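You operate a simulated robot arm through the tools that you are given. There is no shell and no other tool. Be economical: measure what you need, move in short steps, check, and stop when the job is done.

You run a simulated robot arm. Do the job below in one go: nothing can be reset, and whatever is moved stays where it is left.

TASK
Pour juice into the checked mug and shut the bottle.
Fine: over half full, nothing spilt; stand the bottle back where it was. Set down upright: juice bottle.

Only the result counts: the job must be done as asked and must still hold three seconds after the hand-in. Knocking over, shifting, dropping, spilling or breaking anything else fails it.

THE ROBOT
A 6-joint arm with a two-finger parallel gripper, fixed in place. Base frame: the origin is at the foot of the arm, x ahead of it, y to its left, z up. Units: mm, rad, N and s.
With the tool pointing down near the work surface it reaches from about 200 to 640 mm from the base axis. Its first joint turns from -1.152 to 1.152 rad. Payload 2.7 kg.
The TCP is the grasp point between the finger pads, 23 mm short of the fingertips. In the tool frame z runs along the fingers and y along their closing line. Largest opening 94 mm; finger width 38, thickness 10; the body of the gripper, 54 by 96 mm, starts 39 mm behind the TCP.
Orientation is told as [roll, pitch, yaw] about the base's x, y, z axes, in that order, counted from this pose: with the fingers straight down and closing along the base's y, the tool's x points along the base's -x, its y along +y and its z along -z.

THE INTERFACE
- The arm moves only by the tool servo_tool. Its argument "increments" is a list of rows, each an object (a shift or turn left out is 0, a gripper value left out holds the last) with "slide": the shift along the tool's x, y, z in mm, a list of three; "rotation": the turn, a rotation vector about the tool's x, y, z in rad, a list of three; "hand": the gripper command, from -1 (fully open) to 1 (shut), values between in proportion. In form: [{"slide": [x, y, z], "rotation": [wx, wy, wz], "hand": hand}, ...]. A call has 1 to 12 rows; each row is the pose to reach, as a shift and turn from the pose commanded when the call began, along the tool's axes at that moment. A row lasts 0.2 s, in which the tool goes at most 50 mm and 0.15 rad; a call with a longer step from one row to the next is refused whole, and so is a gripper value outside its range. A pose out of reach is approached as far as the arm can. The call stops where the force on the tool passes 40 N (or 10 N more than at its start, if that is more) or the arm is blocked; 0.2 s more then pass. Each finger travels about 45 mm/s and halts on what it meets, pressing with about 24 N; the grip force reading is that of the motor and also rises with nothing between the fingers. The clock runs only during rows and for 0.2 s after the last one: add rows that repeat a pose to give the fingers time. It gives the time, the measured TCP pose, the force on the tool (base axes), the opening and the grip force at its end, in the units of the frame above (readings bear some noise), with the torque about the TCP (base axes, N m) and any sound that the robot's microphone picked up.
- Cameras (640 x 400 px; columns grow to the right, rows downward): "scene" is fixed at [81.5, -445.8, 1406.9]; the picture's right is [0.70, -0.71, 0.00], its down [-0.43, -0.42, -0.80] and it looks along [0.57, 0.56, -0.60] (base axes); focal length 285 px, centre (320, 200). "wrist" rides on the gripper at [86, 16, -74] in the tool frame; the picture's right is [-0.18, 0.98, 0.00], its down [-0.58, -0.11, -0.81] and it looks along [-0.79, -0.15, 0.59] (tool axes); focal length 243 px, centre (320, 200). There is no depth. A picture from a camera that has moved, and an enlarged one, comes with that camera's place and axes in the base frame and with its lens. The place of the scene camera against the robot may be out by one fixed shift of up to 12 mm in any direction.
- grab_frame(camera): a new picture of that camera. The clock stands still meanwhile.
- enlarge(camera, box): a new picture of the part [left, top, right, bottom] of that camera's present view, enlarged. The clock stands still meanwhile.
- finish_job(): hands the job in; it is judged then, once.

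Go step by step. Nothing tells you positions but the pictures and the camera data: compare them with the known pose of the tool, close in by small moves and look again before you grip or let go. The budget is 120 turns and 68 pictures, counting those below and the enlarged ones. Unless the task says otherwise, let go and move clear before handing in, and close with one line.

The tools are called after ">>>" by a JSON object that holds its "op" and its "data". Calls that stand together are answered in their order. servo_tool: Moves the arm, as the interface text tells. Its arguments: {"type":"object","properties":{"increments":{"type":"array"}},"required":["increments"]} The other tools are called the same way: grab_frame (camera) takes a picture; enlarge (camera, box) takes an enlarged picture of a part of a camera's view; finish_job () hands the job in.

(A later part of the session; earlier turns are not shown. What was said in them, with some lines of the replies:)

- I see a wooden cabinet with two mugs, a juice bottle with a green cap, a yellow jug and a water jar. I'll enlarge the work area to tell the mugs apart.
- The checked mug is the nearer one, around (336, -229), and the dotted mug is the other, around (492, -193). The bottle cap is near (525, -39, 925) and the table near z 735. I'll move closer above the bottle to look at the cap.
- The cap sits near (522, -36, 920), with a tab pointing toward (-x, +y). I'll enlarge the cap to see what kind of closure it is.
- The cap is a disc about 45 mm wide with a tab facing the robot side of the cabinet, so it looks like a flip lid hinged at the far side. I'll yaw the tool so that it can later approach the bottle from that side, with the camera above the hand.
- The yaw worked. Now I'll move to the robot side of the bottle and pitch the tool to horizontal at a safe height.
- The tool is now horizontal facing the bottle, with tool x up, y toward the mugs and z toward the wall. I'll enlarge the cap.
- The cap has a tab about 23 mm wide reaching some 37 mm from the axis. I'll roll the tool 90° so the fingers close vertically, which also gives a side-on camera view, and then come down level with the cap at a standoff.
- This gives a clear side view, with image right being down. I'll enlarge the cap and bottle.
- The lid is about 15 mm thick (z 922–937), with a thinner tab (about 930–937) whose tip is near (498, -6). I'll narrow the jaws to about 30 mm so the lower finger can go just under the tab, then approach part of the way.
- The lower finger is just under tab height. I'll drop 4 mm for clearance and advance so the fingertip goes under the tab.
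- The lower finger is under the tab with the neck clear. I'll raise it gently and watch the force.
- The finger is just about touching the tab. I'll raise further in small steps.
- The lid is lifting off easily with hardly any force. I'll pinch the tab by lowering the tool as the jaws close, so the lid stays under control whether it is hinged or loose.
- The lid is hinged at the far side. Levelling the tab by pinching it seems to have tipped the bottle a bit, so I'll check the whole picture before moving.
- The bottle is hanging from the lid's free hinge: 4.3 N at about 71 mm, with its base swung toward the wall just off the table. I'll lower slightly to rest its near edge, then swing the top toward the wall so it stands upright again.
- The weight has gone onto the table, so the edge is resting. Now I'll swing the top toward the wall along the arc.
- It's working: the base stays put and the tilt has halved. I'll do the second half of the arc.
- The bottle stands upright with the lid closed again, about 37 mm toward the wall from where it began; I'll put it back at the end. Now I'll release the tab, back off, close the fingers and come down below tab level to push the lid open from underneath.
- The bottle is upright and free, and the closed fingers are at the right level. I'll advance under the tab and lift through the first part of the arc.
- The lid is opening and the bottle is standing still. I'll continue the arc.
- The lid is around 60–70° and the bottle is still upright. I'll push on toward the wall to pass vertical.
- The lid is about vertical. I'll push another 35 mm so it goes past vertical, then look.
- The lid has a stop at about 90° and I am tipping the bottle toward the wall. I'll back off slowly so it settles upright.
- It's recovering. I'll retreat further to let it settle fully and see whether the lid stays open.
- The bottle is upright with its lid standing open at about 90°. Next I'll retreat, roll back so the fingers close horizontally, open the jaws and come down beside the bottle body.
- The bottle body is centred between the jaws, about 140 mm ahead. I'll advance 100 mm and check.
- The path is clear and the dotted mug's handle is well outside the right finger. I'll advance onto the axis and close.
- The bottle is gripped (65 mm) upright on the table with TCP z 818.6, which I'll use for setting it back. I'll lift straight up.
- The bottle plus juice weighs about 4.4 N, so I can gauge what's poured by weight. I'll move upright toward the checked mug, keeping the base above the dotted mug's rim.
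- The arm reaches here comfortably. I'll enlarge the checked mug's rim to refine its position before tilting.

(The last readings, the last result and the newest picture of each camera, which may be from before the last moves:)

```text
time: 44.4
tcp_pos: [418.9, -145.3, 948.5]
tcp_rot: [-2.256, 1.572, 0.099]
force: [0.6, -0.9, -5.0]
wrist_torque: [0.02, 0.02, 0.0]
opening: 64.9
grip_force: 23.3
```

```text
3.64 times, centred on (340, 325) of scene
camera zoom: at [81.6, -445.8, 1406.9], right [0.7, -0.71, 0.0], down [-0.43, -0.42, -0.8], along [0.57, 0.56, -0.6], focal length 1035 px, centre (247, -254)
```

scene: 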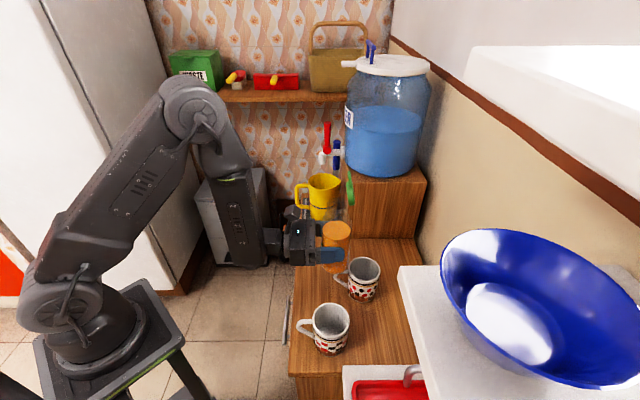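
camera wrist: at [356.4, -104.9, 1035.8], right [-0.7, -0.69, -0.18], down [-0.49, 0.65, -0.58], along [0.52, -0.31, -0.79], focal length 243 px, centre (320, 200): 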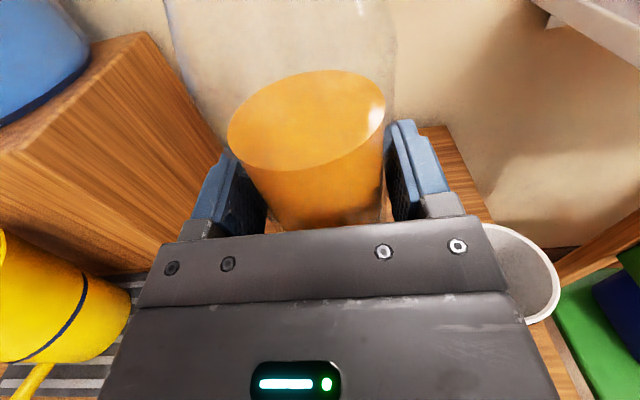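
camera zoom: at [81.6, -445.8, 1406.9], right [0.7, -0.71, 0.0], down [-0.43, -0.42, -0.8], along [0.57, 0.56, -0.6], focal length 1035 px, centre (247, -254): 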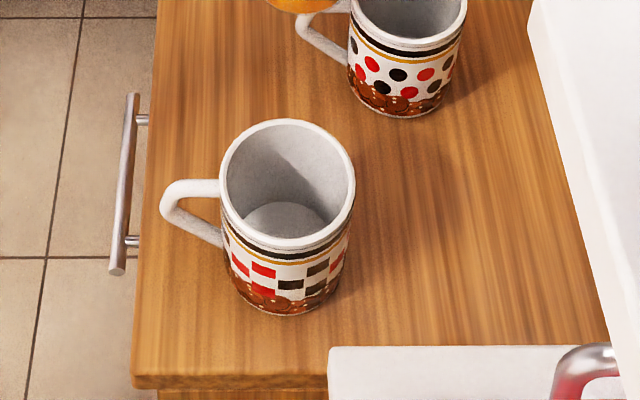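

Combining views, the checked mug is near (335, -226) with its rim around z 826, about 116 mm ahead along the pour direction, which is right for the tilted mouth. I'll lower a little and tilt to about 60°, then look.

>>> {"op": "servo_tool", "data": {"increments": [{"slide": [-12, 0, -1]}, {"slide": [-20, 0, -2], "rotation": [0, 0, 0.1]}, {"slide": [-20, 0, -2], "rotation": [0, 0, 0.22]}, {"slide": [-20, 0, -2], "rotation": [0, 0, 0.34]}, {"slide": [-20, 0, -2], "rotation": [0, 0, 0.46]}, {"slide": [-20, 0, -2], "rotation": [0, 0, 0.58]}, {"slide": [-20, 0, -2], "rotation": [0, 0, 0.7]}, {"slide": [-20, 0, -2], "rotation": [0, 0, 0.82]}, {"slide": [-20, 0, -2], "rotation": [0, 0, 0.92]}, {"slide": [-20, 0, -2], "rotation": [0, 0, 1.0]}, {"slide": [-20, 0, -2], "rotation": [0, 0, 1.05]}, {"slide": [-20, 0, -2], "rotation": [0, 0, 1.05]}]}}

>>> {"op": "grab_frame", "data": {"camera": "wrist"}}

>>> {"op": "enlarge", "data": {"camera": "scene", "box": [270, 220, 400, 370]}}

```text
time: 47.0
tcp_pos: [418.0, -145.5, 930.3]
tcp_rot: [-1.571, 0.521, 0.785]
force: [0.6, -0.9, -4.0]
wrist_torque: [0.02, 0.03, 0.01]
opening: 64.8
grip_force: 24.4
```

```text
25 pictures are left
camera wrist: at [308.0, -150.6, 958.2], right [-0.23, -0.23, -0.94], down [-0.17, 0.97, -0.19], along [0.96, 0.12, -0.26], focal length 243 px, centre (320, 200)
```

wrist: 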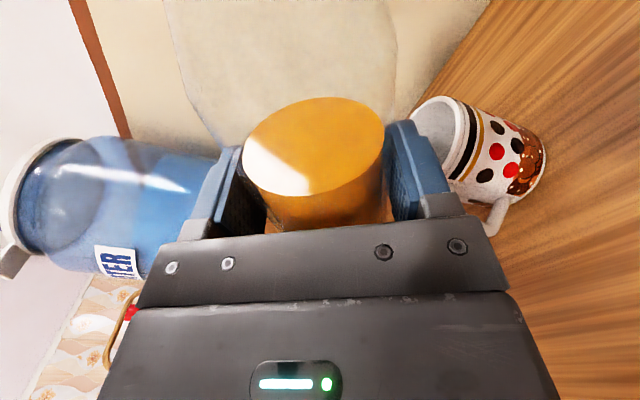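

```text
2.67 times, centred on (335, 295) of scene
camera zoom: at [81.6, -445.8, 1406.9], right [0.7, -0.71, 0.0], down [-0.43, -0.42, -0.8], along [0.57, 0.56, -0.6], focal length 759 px, centre (280, -53)
```

zoom: 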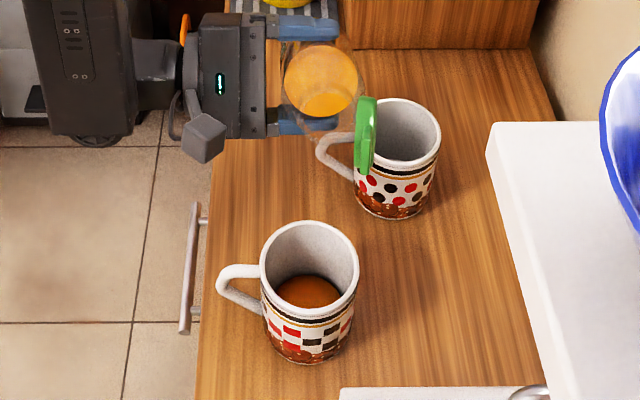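

Juice is already flowing into the mug at this tilt, and the table looks clean. I'll hold for about a second and check the level.

>>> {"op": "servo_tool", "data": {"increments": [{"rotation": [0, 0, 0]}, {"rotation": [0, 0, 0]}, {"rotation": [0, 0, 0]}, {"rotation": [0, 0, 0]}]}}

>>> {"op": "enlarge", "data": {"camera": "scene", "box": [270, 220, 400, 370]}}

```text
time: 48.0
tcp_pos: [418.3, -145.5, 929.9]
tcp_rot: [-1.57, 0.519, 0.785]
force: [-0.5, 0.0, -4.2]
wrist_torque: [0.07, 0.01, -0.02]
opening: 64.6
grip_force: 23.9
```

```text
2.67 times, centred on (335, 295) of scene
camera zoom: at [81.6, -445.8, 1406.9], right [0.7, -0.71, 0.0], down [-0.43, -0.42, -0.8], along [0.57, 0.56, -0.6], focal length 759 px, centre (280, -53)
```

zoom: 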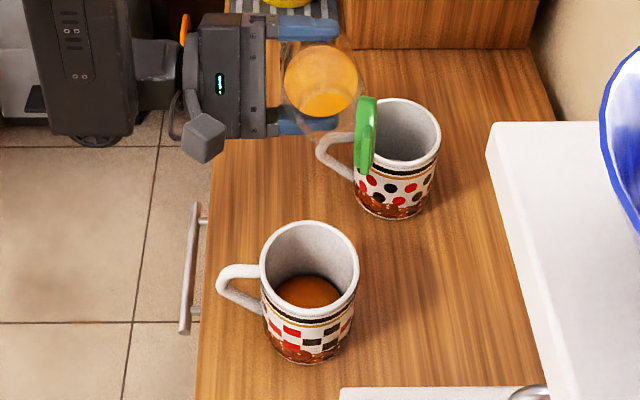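

The flow stopped, so the amount depends on tilt. I'll tilt a little further and recheck.

>>> {"op": "servo_tool", "data": {"increments": [{"rotation": [0, 0, 0.04]}, {"rotation": [0, 0, 0.08]}, {"rotation": [0, 0, 0.12]}, {"rotation": [0, 0, 0.12]}, {"rotation": [0, 0, 0.12]}]}}

>>> {"op": "enlarge", "data": {"camera": "scene", "box": [270, 220, 400, 370]}}

```text
time: 49.2
tcp_pos: [418.6, -144.4, 928.4]
tcp_rot: [-1.573, 0.4, 0.786]
force: [-0.4, 0.3, -4.4]
wrist_torque: [0.04, 0.01, -0.01]
opening: 64.8
grip_force: 24.3
```

```text
2.67 times, centred on (335, 295) of scene
camera zoom: at [81.6, -445.8, 1406.9], right [0.7, -0.71, 0.0], down [-0.43, -0.42, -0.8], along [0.57, 0.56, -0.6], focal length 759 px, centre (280, -53)
```

zoom: 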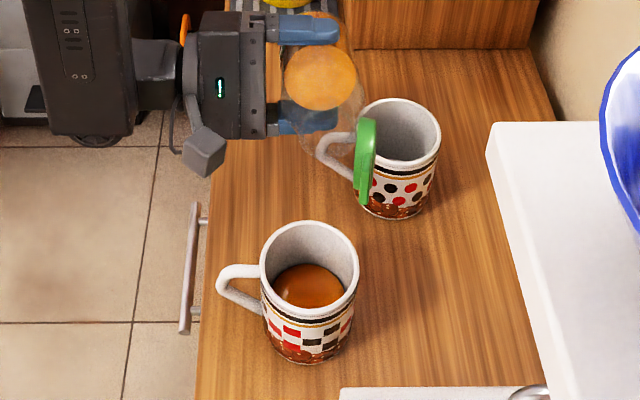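

The level is around 35–40% and rising with tilt. I'll tilt another 0.14 rad.

>>> {"op": "servo_tool", "data": {"increments": [{"rotation": [0, 0, 0.04]}, {"rotation": [0, 0, 0.08]}, {"rotation": [0, 0, 0.11]}, {"rotation": [0, 0, 0.14]}, {"rotation": [0, 0, 0.14]}, {"rotation": [0, 0, 0.14]}]}}

>>> {"op": "enlarge", "data": {"camera": "scene", "box": [270, 220, 400, 370]}}

```text
time: 50.6
tcp_pos: [418.6, -144.9, 929.0]
tcp_rot: [-1.57, 0.26, 0.785]
force: [-0.2, -0.4, -3.1]
wrist_torque: [0.02, -0.03, -0.03]
opening: 64.8
grip_force: 23.6
```

```text
2.67 times, centred on (335, 295) of scene
camera zoom: at [81.5, -445.8, 1406.9], right [0.7, -0.71, 0.0], down [-0.43, -0.42, -0.8], along [0.57, 0.56, -0.6], focal length 759 px, centre (280, -53)
```

zoom: 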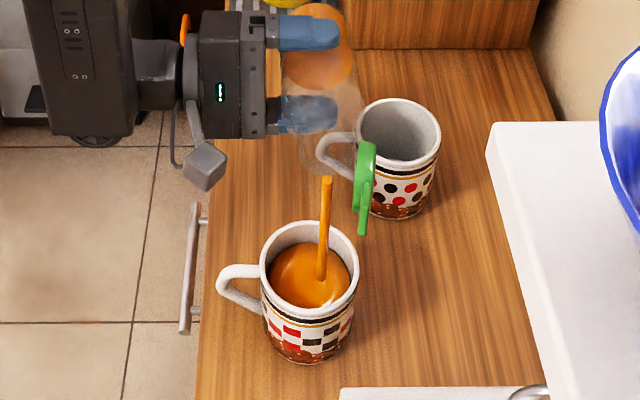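

The stream is running and the level is already well over half. I'll tilt back upright right away.

>>> {"op": "servo_tool", "data": {"increments": [{"rotation": [0, 0, -0.15]}, {"rotation": [0, 0, -0.3]}, {"rotation": [0, 0, -0.45]}, {"rotation": [0, 0, -0.6]}, {"rotation": [0, 0, -0.74]}, {"rotation": [0, 0, -0.86]}, {"rotation": [0, 0, -0.98]}, {"rotation": [0, 0, -1.1]}, {"rotation": [0, 0, -1.2]}, {"rotation": [0, 0, -1.27]}, {"rotation": [0, 0, -1.31]}, {"rotation": [0, 0, -1.31]}]}}

>>> {"op": "enlarge", "data": {"camera": "scene", "box": [270, 220, 400, 370]}}

```text
time: 53.2
tcp_pos: [418.9, -145.8, 929.0]
tcp_rot: [1.501, 1.568, -2.426]
force: [-0.3, 0.0, -2.9]
wrist_torque: [-0.01, -0.02, 0.01]
opening: 64.7
grip_force: 23.9
```

```text
2.67 times, centred on (335, 295) of scene
camera zoom: at [81.5, -445.8, 1406.9], right [0.7, -0.71, 0.0], down [-0.43, -0.42, -0.8], along [0.57, 0.56, -0.6], focal length 759 px, centre (280, -53)
```

zoom: 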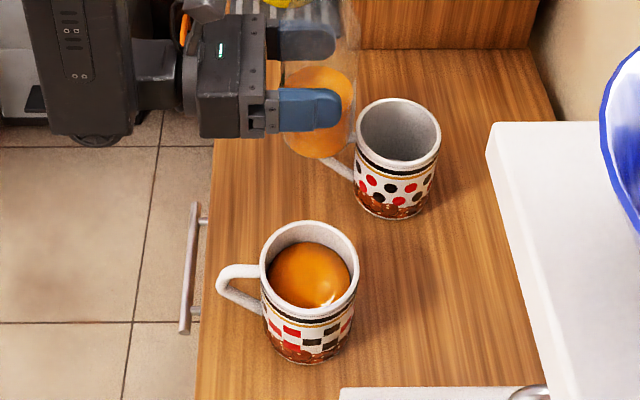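

The mug is about 70% full with no spill seen. I compared the scene pictures to find the bottle was shifted about 43.5 mm along the picture's right, so the original spot is TCP ≈ (515, -30.5) at z 818.6. I'll raise and carry it back upright.

>>> {"op": "servo_tool", "data": {"increments": [{"slide": [25, 0, 0]}, {"slide": [25, -25, -3]}, {"slide": [25, -55, -6]}, {"slide": [25, -85, -9]}, {"slide": [25, -115, -12]}, {"slide": [25, -138, -13.5]}, {"slide": [25, -149.6, -13.5]}, {"slide": [25, -149.6, -13.5]}]}}

>>> {"op": "servo_tool", "data": {"increments": [{"slide": [-30, 0, 0]}, {"slide": [-60, 0, 0]}, {"slide": [-90, 0, 0]}, {"slide": [-110, 0, 0]}, {"slide": [-120, 0, 0]}, {"slide": [-120, 0, 0]}]}}

>>> {"op": "enlarge", "data": {"camera": "scene", "box": [280, 160, 440, 260]}}

```text
time: 55.0
tcp_pos: [514.8, -28.4, 953.2]
tcp_rot: [-1.286, 1.572, 1.071]
force: [-0.8, -0.2, -2.7]
wrist_torque: [0.07, 0.0, -0.01]
opening: 64.7
grip_force: 24.1
```

```text
time: 56.4
tcp_pos: [514.6, -30.4, 833.9]
tcp_rot: [-2.675, 1.571, -0.32]
force: [-0.1, -0.9, -3.7]
wrist_torque: [0.0, 0.01, -0.02]
opening: 64.6
grip_force: 24.5
```

```text
4.00 times, centred on (360, 210) of scene
camera zoom: at [81.6, -445.8, 1406.9], right [0.7, -0.71, 0.0], down [-0.43, -0.42, -0.8], along [0.57, 0.56, -0.6], focal length 1138 px, centre (160, 160)
```

zoom: 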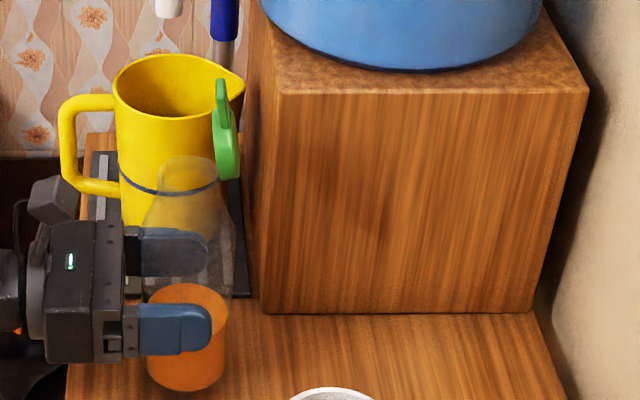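

The bottle is in line with its original place (body centred at the same column). I'll lower the last 15 mm and check the force.

>>> {"op": "servo_tool", "data": {"increments": [{"slide": [-6, 0, 0]}, {"slide": [-11, 0, 0]}, {"slide": [-14, 0, 0]}, {"slide": [-15, 0, 0]}, {"slide": [-15, 0, 0]}]}}

>>> {"op": "enlarge", "data": {"camera": "scene", "box": [300, 190, 350, 265]}}

```text
time: 57.6
tcp_pos: [515.0, -29.4, 820.6]
tcp_rot: [-2.732, 1.568, -0.376]
force: [-2.9, -0.4, 9.4]
wrist_torque: [0.0, 0.46, 0.0]
opening: 64.6
grip_force: 24.0
```

```text
5.33 times, centred on (325, 228) of scene
camera zoom: at [81.3, -445.8, 1406.9], right [0.7, -0.71, 0.0], down [-0.43, -0.42, -0.8], along [0.57, 0.56, -0.6], focal length 1518 px, centre (293, 53)
```

zoom: 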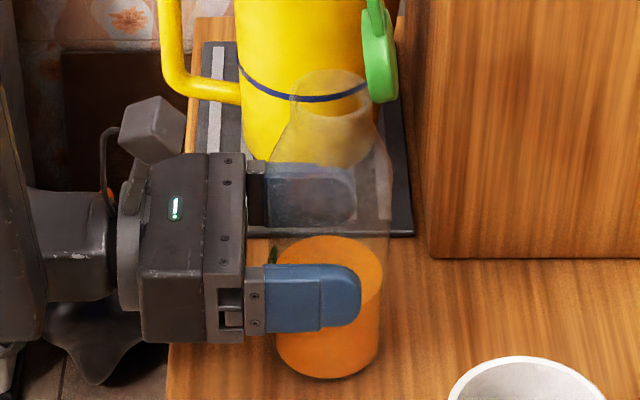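

It's in contact with the table, pressing lightly, and matches the original picture to within 1–2 mm. I'll ease up slightly, then release and back out.

>>> {"op": "servo_tool", "data": {"increments": [{"slide": [1.2, 0, 0]}, {"slide": [1.2, 0, 0]}]}}

```text
time: 58.2
tcp_pos: [513.5, -28.8, 819.3]
tcp_rot: [-0.183, 1.571, 2.173]
force: [2.0, -0.2, 0.3]
wrist_torque: [-0.11, -0.1, 0.02]
opening: 64.8
grip_force: 24.6
```

The load is now neutral. I'll release and back straight out.

>>> {"op": "servo_tool", "data": {"increments": [{"hand": -0.45}, {"hand": -0.6}, {"hand": -1}, {"hand": -1}, {"slide": [0, 0, -25], "hand": -1}, {"slide": [0, 0, -60], "hand": -1}, {"slide": [0, 0, -100], "hand": -1}, {"slide": [0, 0, -130], "hand": -1}, {"slide": [0, 0, -130], "hand": -1}]}}

>>> {"op": "enlarge", "data": {"camera": "scene", "box": [300, 190, 350, 265]}}

```text
time: 60.2
tcp_pos: [421.8, 63.0, 820.6]
tcp_rot: [-2.218, 1.571, 0.136]
force: [0.6, -0.8, 0.0]
wrist_torque: [-0.02, -0.01, -0.01]
opening: 94.1
grip_force: 0.1
```

```text
5.33 times, centred on (325, 228) of scene
camera zoom: at [81.5, -445.7, 1406.9], right [0.7, -0.71, 0.0], down [-0.43, -0.42, -0.8], along [0.57, 0.56, -0.6], focal length 1518 px, centre (293, 53)
```

zoom: 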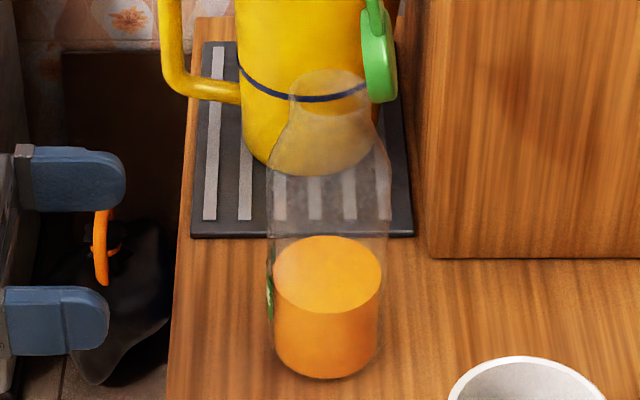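

The bottle stands back where it was, upright, with its lid still open. Now I'll raise the hand and turn the tool to point down, to sweep the lid closed from the wall side.

>>> {"op": "servo_tool", "data": {"increments": [{"slide": [45, 0, 0], "hand": 1}, {"slide": [90, 0, 0]}, {"slide": [135, 0, 0]}, {"slide": [180, 0, 0]}, {"slide": [225, 0, 0]}, {"slide": [260, 0, 0]}, {"slide": [260, 0, 0]}]}}

>>> {"op": "servo_tool", "data": {"increments": [{"rotation": [0, -0.143, 0]}, {"rotation": [0, -0.286, 0]}, {"rotation": [0, -0.429, 0]}, {"rotation": [0, -0.572, 0]}, {"rotation": [0, -0.715, 0]}, {"rotation": [0, -0.858, 0]}, {"rotation": [0, -1.0, 0]}, {"rotation": [0, -1.143, 0]}, {"rotation": [0, -1.286, 0]}, {"rotation": [0, -1.429, 0]}, {"rotation": [0, -1.571, 0]}, {"rotation": [0, -1.571, 0]}]}}

>>> {"op": "grab_frame", "data": {"camera": "wrist"}}

```text
time: 61.8
tcp_pos: [422.2, 62.6, 1080.7]
tcp_rot: [1.424, 1.571, -2.504]
force: [-0.1, 0.2, 0.2]
wrist_torque: [0.0, 0.01, 0.01]
opening: 0.2
grip_force: 24.5
```

```text
time: 64.4
tcp_pos: [421.4, 62.6, 1080.5]
tcp_rot: [0.0, -0.002, 2.356]
force: [-0.7, 0.5, -0.5]
wrist_torque: [-0.02, 0.02, 0.0]
opening: 0.0
grip_force: 24.2
```

```text
16 pictures are left
camera wrist: at [473.2, -10.0, 1155.0], right [-0.83, -0.56, 0.0], down [-0.33, 0.49, 0.81], along [-0.46, 0.67, -0.59], focal length 243 px, centre (320, 200)
```

wrist: 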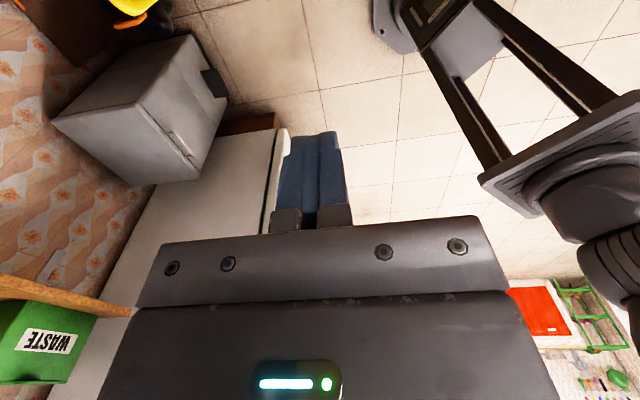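

The tool points down with closed fingers. I'll go over to the wall side of the bottle at a safe height and look.

>>> {"op": "servo_tool", "data": {"increments": [{"slide": [45, 0, 0]}, {"slide": [90, 0, 0]}, {"slide": [135, 0, 0]}, {"slide": [175, 0, 0]}, {"slide": [207, 0, 0]}, {"slide": [207, 0, 0]}]}}

>>> {"op": "grab_frame", "data": {"camera": "wrist"}}

>>> {"op": "enlarge", "data": {"camera": "scene", "box": [280, 130, 400, 250]}}

```text
time: 65.8
tcp_pos: [569.0, -84.4, 1081.0]
tcp_rot: [0.001, 0.0, 2.357]
force: [0.7, -0.6, -0.3]
wrist_torque: [0.01, -0.01, 0.03]
opening: 0.0
grip_force: 24.3
```

```text
15 pictures are left
camera wrist: at [619.8, -156.3, 1155.2], right [-0.83, -0.56, 0.0], down [-0.33, 0.49, 0.81], along [-0.46, 0.67, -0.59], focal length 243 px, centre (320, 200)
```

wrist: 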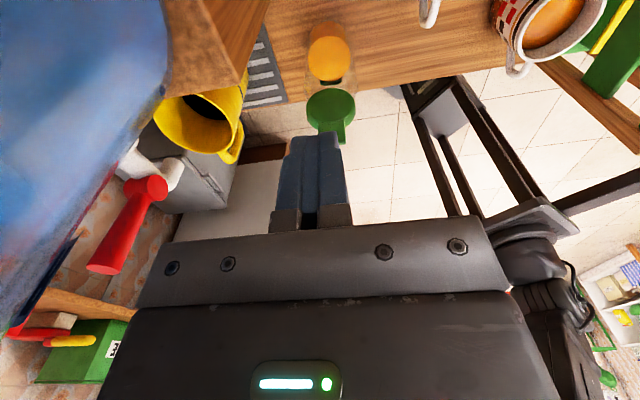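

```text
3.33 times, centred on (340, 190) of scene
camera zoom: at [81.5, -445.8, 1406.9], right [0.7, -0.71, 0.0], down [-0.43, -0.42, -0.8], along [0.57, 0.56, -0.6], focal length 949 px, centre (253, 233)
```

zoom: 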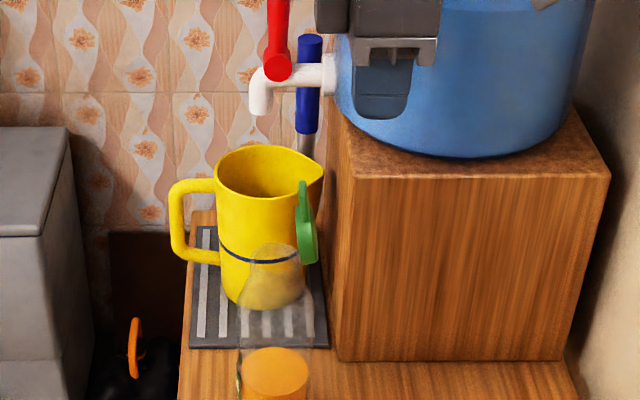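

The lid is about where I expected it, with 16 mm clearance to the fingers. I'll descend behind the lid and check.

>>> {"op": "servo_tool", "data": {"increments": [{"slide": [3, 0, 40]}, {"slide": [3, 0, 75]}, {"slide": [3, 0, 103]}, {"slide": [3, 0, 103]}]}}

>>> {"op": "enlarge", "data": {"camera": "scene", "box": [280, 150, 400, 270]}}

```text
time: 66.8
tcp_pos: [570.8, -86.1, 976.8]
tcp_rot: [0.0, 0.001, 2.357]
force: [-0.4, 0.5, 0.0]
wrist_torque: [-0.01, -0.01, -0.02]
opening: 0.0
grip_force: 23.7
```

```text
3.33 times, centred on (340, 210) of scene
camera zoom: at [81.5, -445.8, 1406.9], right [0.7, -0.71, 0.0], down [-0.43, -0.42, -0.8], along [0.57, 0.56, -0.6], focal length 949 px, centre (253, 167)
```

zoom: 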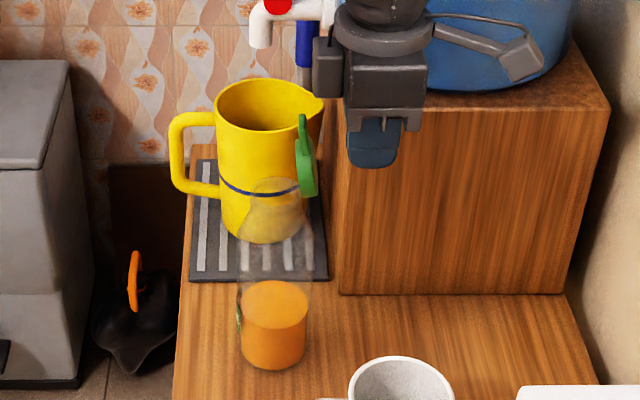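

The fingers are behind the lid at the right height. I'll sweep slowly toward the robot.

>>> {"op": "servo_tool", "data": {"increments": [{"slide": [-8, 0, 0]}, {"slide": [-15, 0, 0]}, {"slide": [-21, 0, 0]}, {"slide": [-27, 0, 0]}, {"slide": [-33, 0, 0]}, {"slide": [-39, 0, 0]}, {"slide": [-45, 0, 0]}, {"slide": [-50, 0, 0]}]}}

>>> {"op": "enlarge", "data": {"camera": "scene", "box": [280, 150, 400, 270]}}

```text
time: 68.6
tcp_pos: [536.2, -50.7, 978.4]
tcp_rot: [0.002, -0.001, 2.356]
force: [-0.2, 0.6, -0.3]
wrist_torque: [0.01, 0.01, 0.01]
opening: 0.0
grip_force: 24.1
```

```text
3.33 times, centred on (340, 210) of scene
camera zoom: at [81.5, -445.8, 1406.9], right [0.7, -0.71, 0.0], down [-0.43, -0.42, -0.8], along [0.57, 0.56, -0.6], focal length 949 px, centre (253, 167)
```

zoom: 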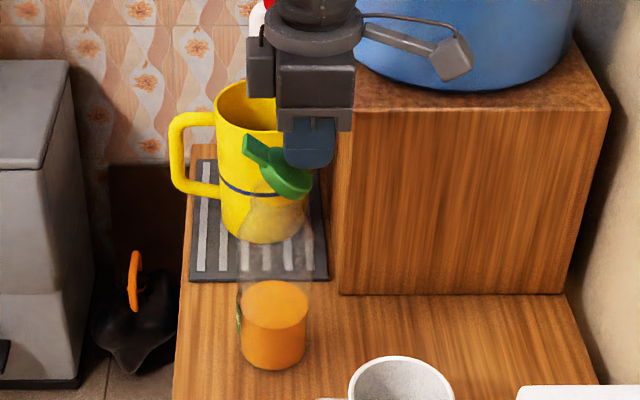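

The lid is about 40° from closed and the bottle is still. I'll continue until over the cap centre, then press down gently.

>>> {"op": "servo_tool", "data": {"increments": [{"slide": [-8, 0, 0]}, {"slide": [-16, 0, 0]}, {"slide": [-24, 0, 0]}, {"slide": [-30, 0, 0]}, {"slide": [-30, 0, 4]}, {"slide": [-30, 0, 8]}, {"slide": [-30, 0, 12]}, {"slide": [-30, 0, 14]}, {"slide": [-30, 0, 16]}]}}

>>> {"op": "enlarge", "data": {"camera": "scene", "box": [280, 150, 400, 270]}}

```text
time: 70.6
tcp_pos: [513.4, -28.8, 962.1]
tcp_rot: [0.0, 0.0, 2.356]
force: [-0.2, -0.6, 0.4]
wrist_torque: [0.0, 0.02, 0.01]
opening: 0.0
grip_force: 23.6
```

```text
3.33 times, centred on (340, 210) of scene
camera zoom: at [81.5, -445.8, 1406.9], right [0.7, -0.71, 0.0], down [-0.43, -0.42, -0.8], along [0.57, 0.56, -0.6], focal length 949 px, centre (253, 167)
```

zoom: 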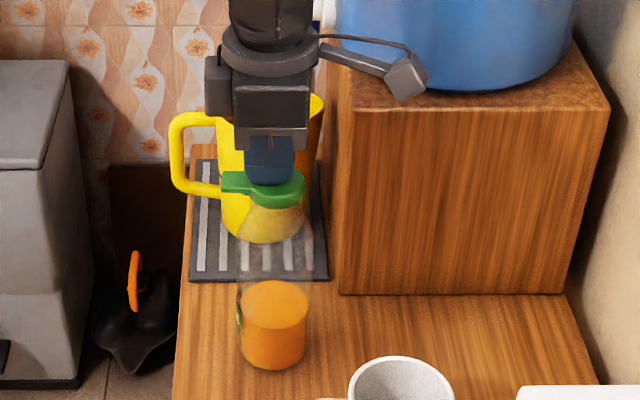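

Almost shut; I'll press down in 1 mm steps until I feel a firm contact, keeping close to the bottle axis.

>>> {"op": "servo_tool", "data": {"increments": [{"slide": [3, 0, 1]}, {"slide": [3, 0, 2]}, {"slide": [3, 0, 3]}, {"slide": [3, 0, 4]}]}}

```text
time: 71.6
tcp_pos: [515.3, -31.8, 961.0]
tcp_rot: [-0.005, 0.005, 2.355]
force: [-5.0, 1.5, 31.2]
wrist_torque: [-0.04, 0.08, -0.03]
opening: 0.0
grip_force: 24.4
```

There's firm contact at 31 N, so the lid is pressed shut. I'll rise straight up and check.

>>> {"op": "servo_tool", "data": {"increments": [{"slide": [0, 0, -8]}, {"slide": [0, 0, -30]}, {"slide": [0, 0, -70]}, {"slide": [0, 0, -110]}, {"slide": [-40, 0, -140]}, {"slide": [-80, 0, -140]}, {"slide": [-120, 0, -140]}, {"slide": [-120, 0, -140]}]}}

>>> {"op": "enlarge", "data": {"camera": "scene", "box": [300, 190, 350, 265]}}

>>> {"op": "grab_frame", "data": {"camera": "scene"}}

```text
time: 73.4
tcp_pos: [430.8, 53.3, 1098.7]
tcp_rot: [0.0, -0.001, 2.356]
force: [0.8, -0.2, 0.2]
wrist_torque: [0.02, 0.02, 0.05]
opening: 0.0
grip_force: 24.0
```

```text
5.33 times, centred on (325, 228) of scene
camera zoom: at [81.5, -445.8, 1406.9], right [0.7, -0.71, 0.0], down [-0.43, -0.42, -0.8], along [0.57, 0.56, -0.6], focal length 1518 px, centre (293, 53)
```

zoom: 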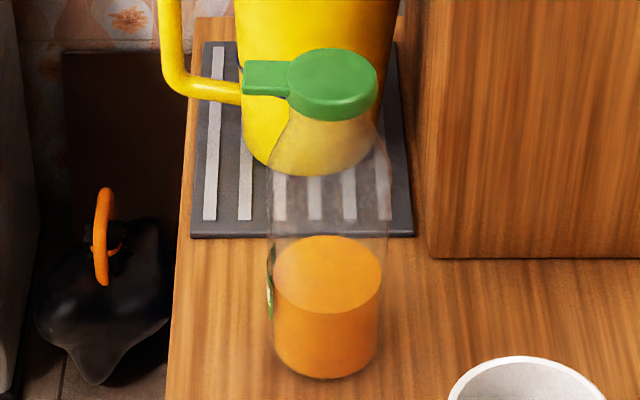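

```text
9 pictures are left
```

scene: 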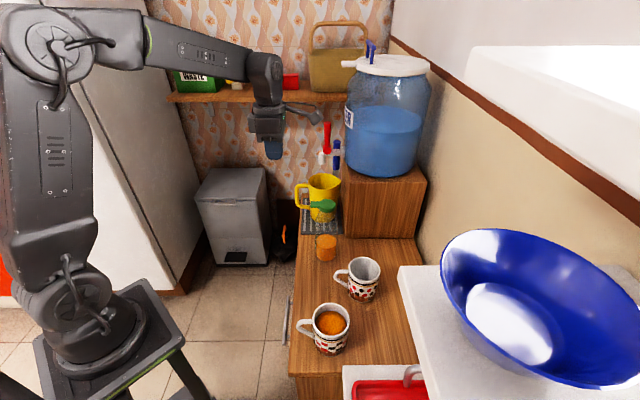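

The picture matches the starting one: the bottle is upright and shut in its original spot. The checked mug is about 70% full, nothing is spilt and the arm is clear, so I'm handing in.

>>> {"op": "finish_job", "data": {}}

```text
The job is handed in.
```

The job is handed in: the checked mug is about 70% full with no spill seen, and the juice bottle is shut and standing upright within a few millimetres of where it was. Along the way the bottle tipped while I opened the lid and slid about 43 mm, but it didn't fall, and I put it back after pouring.
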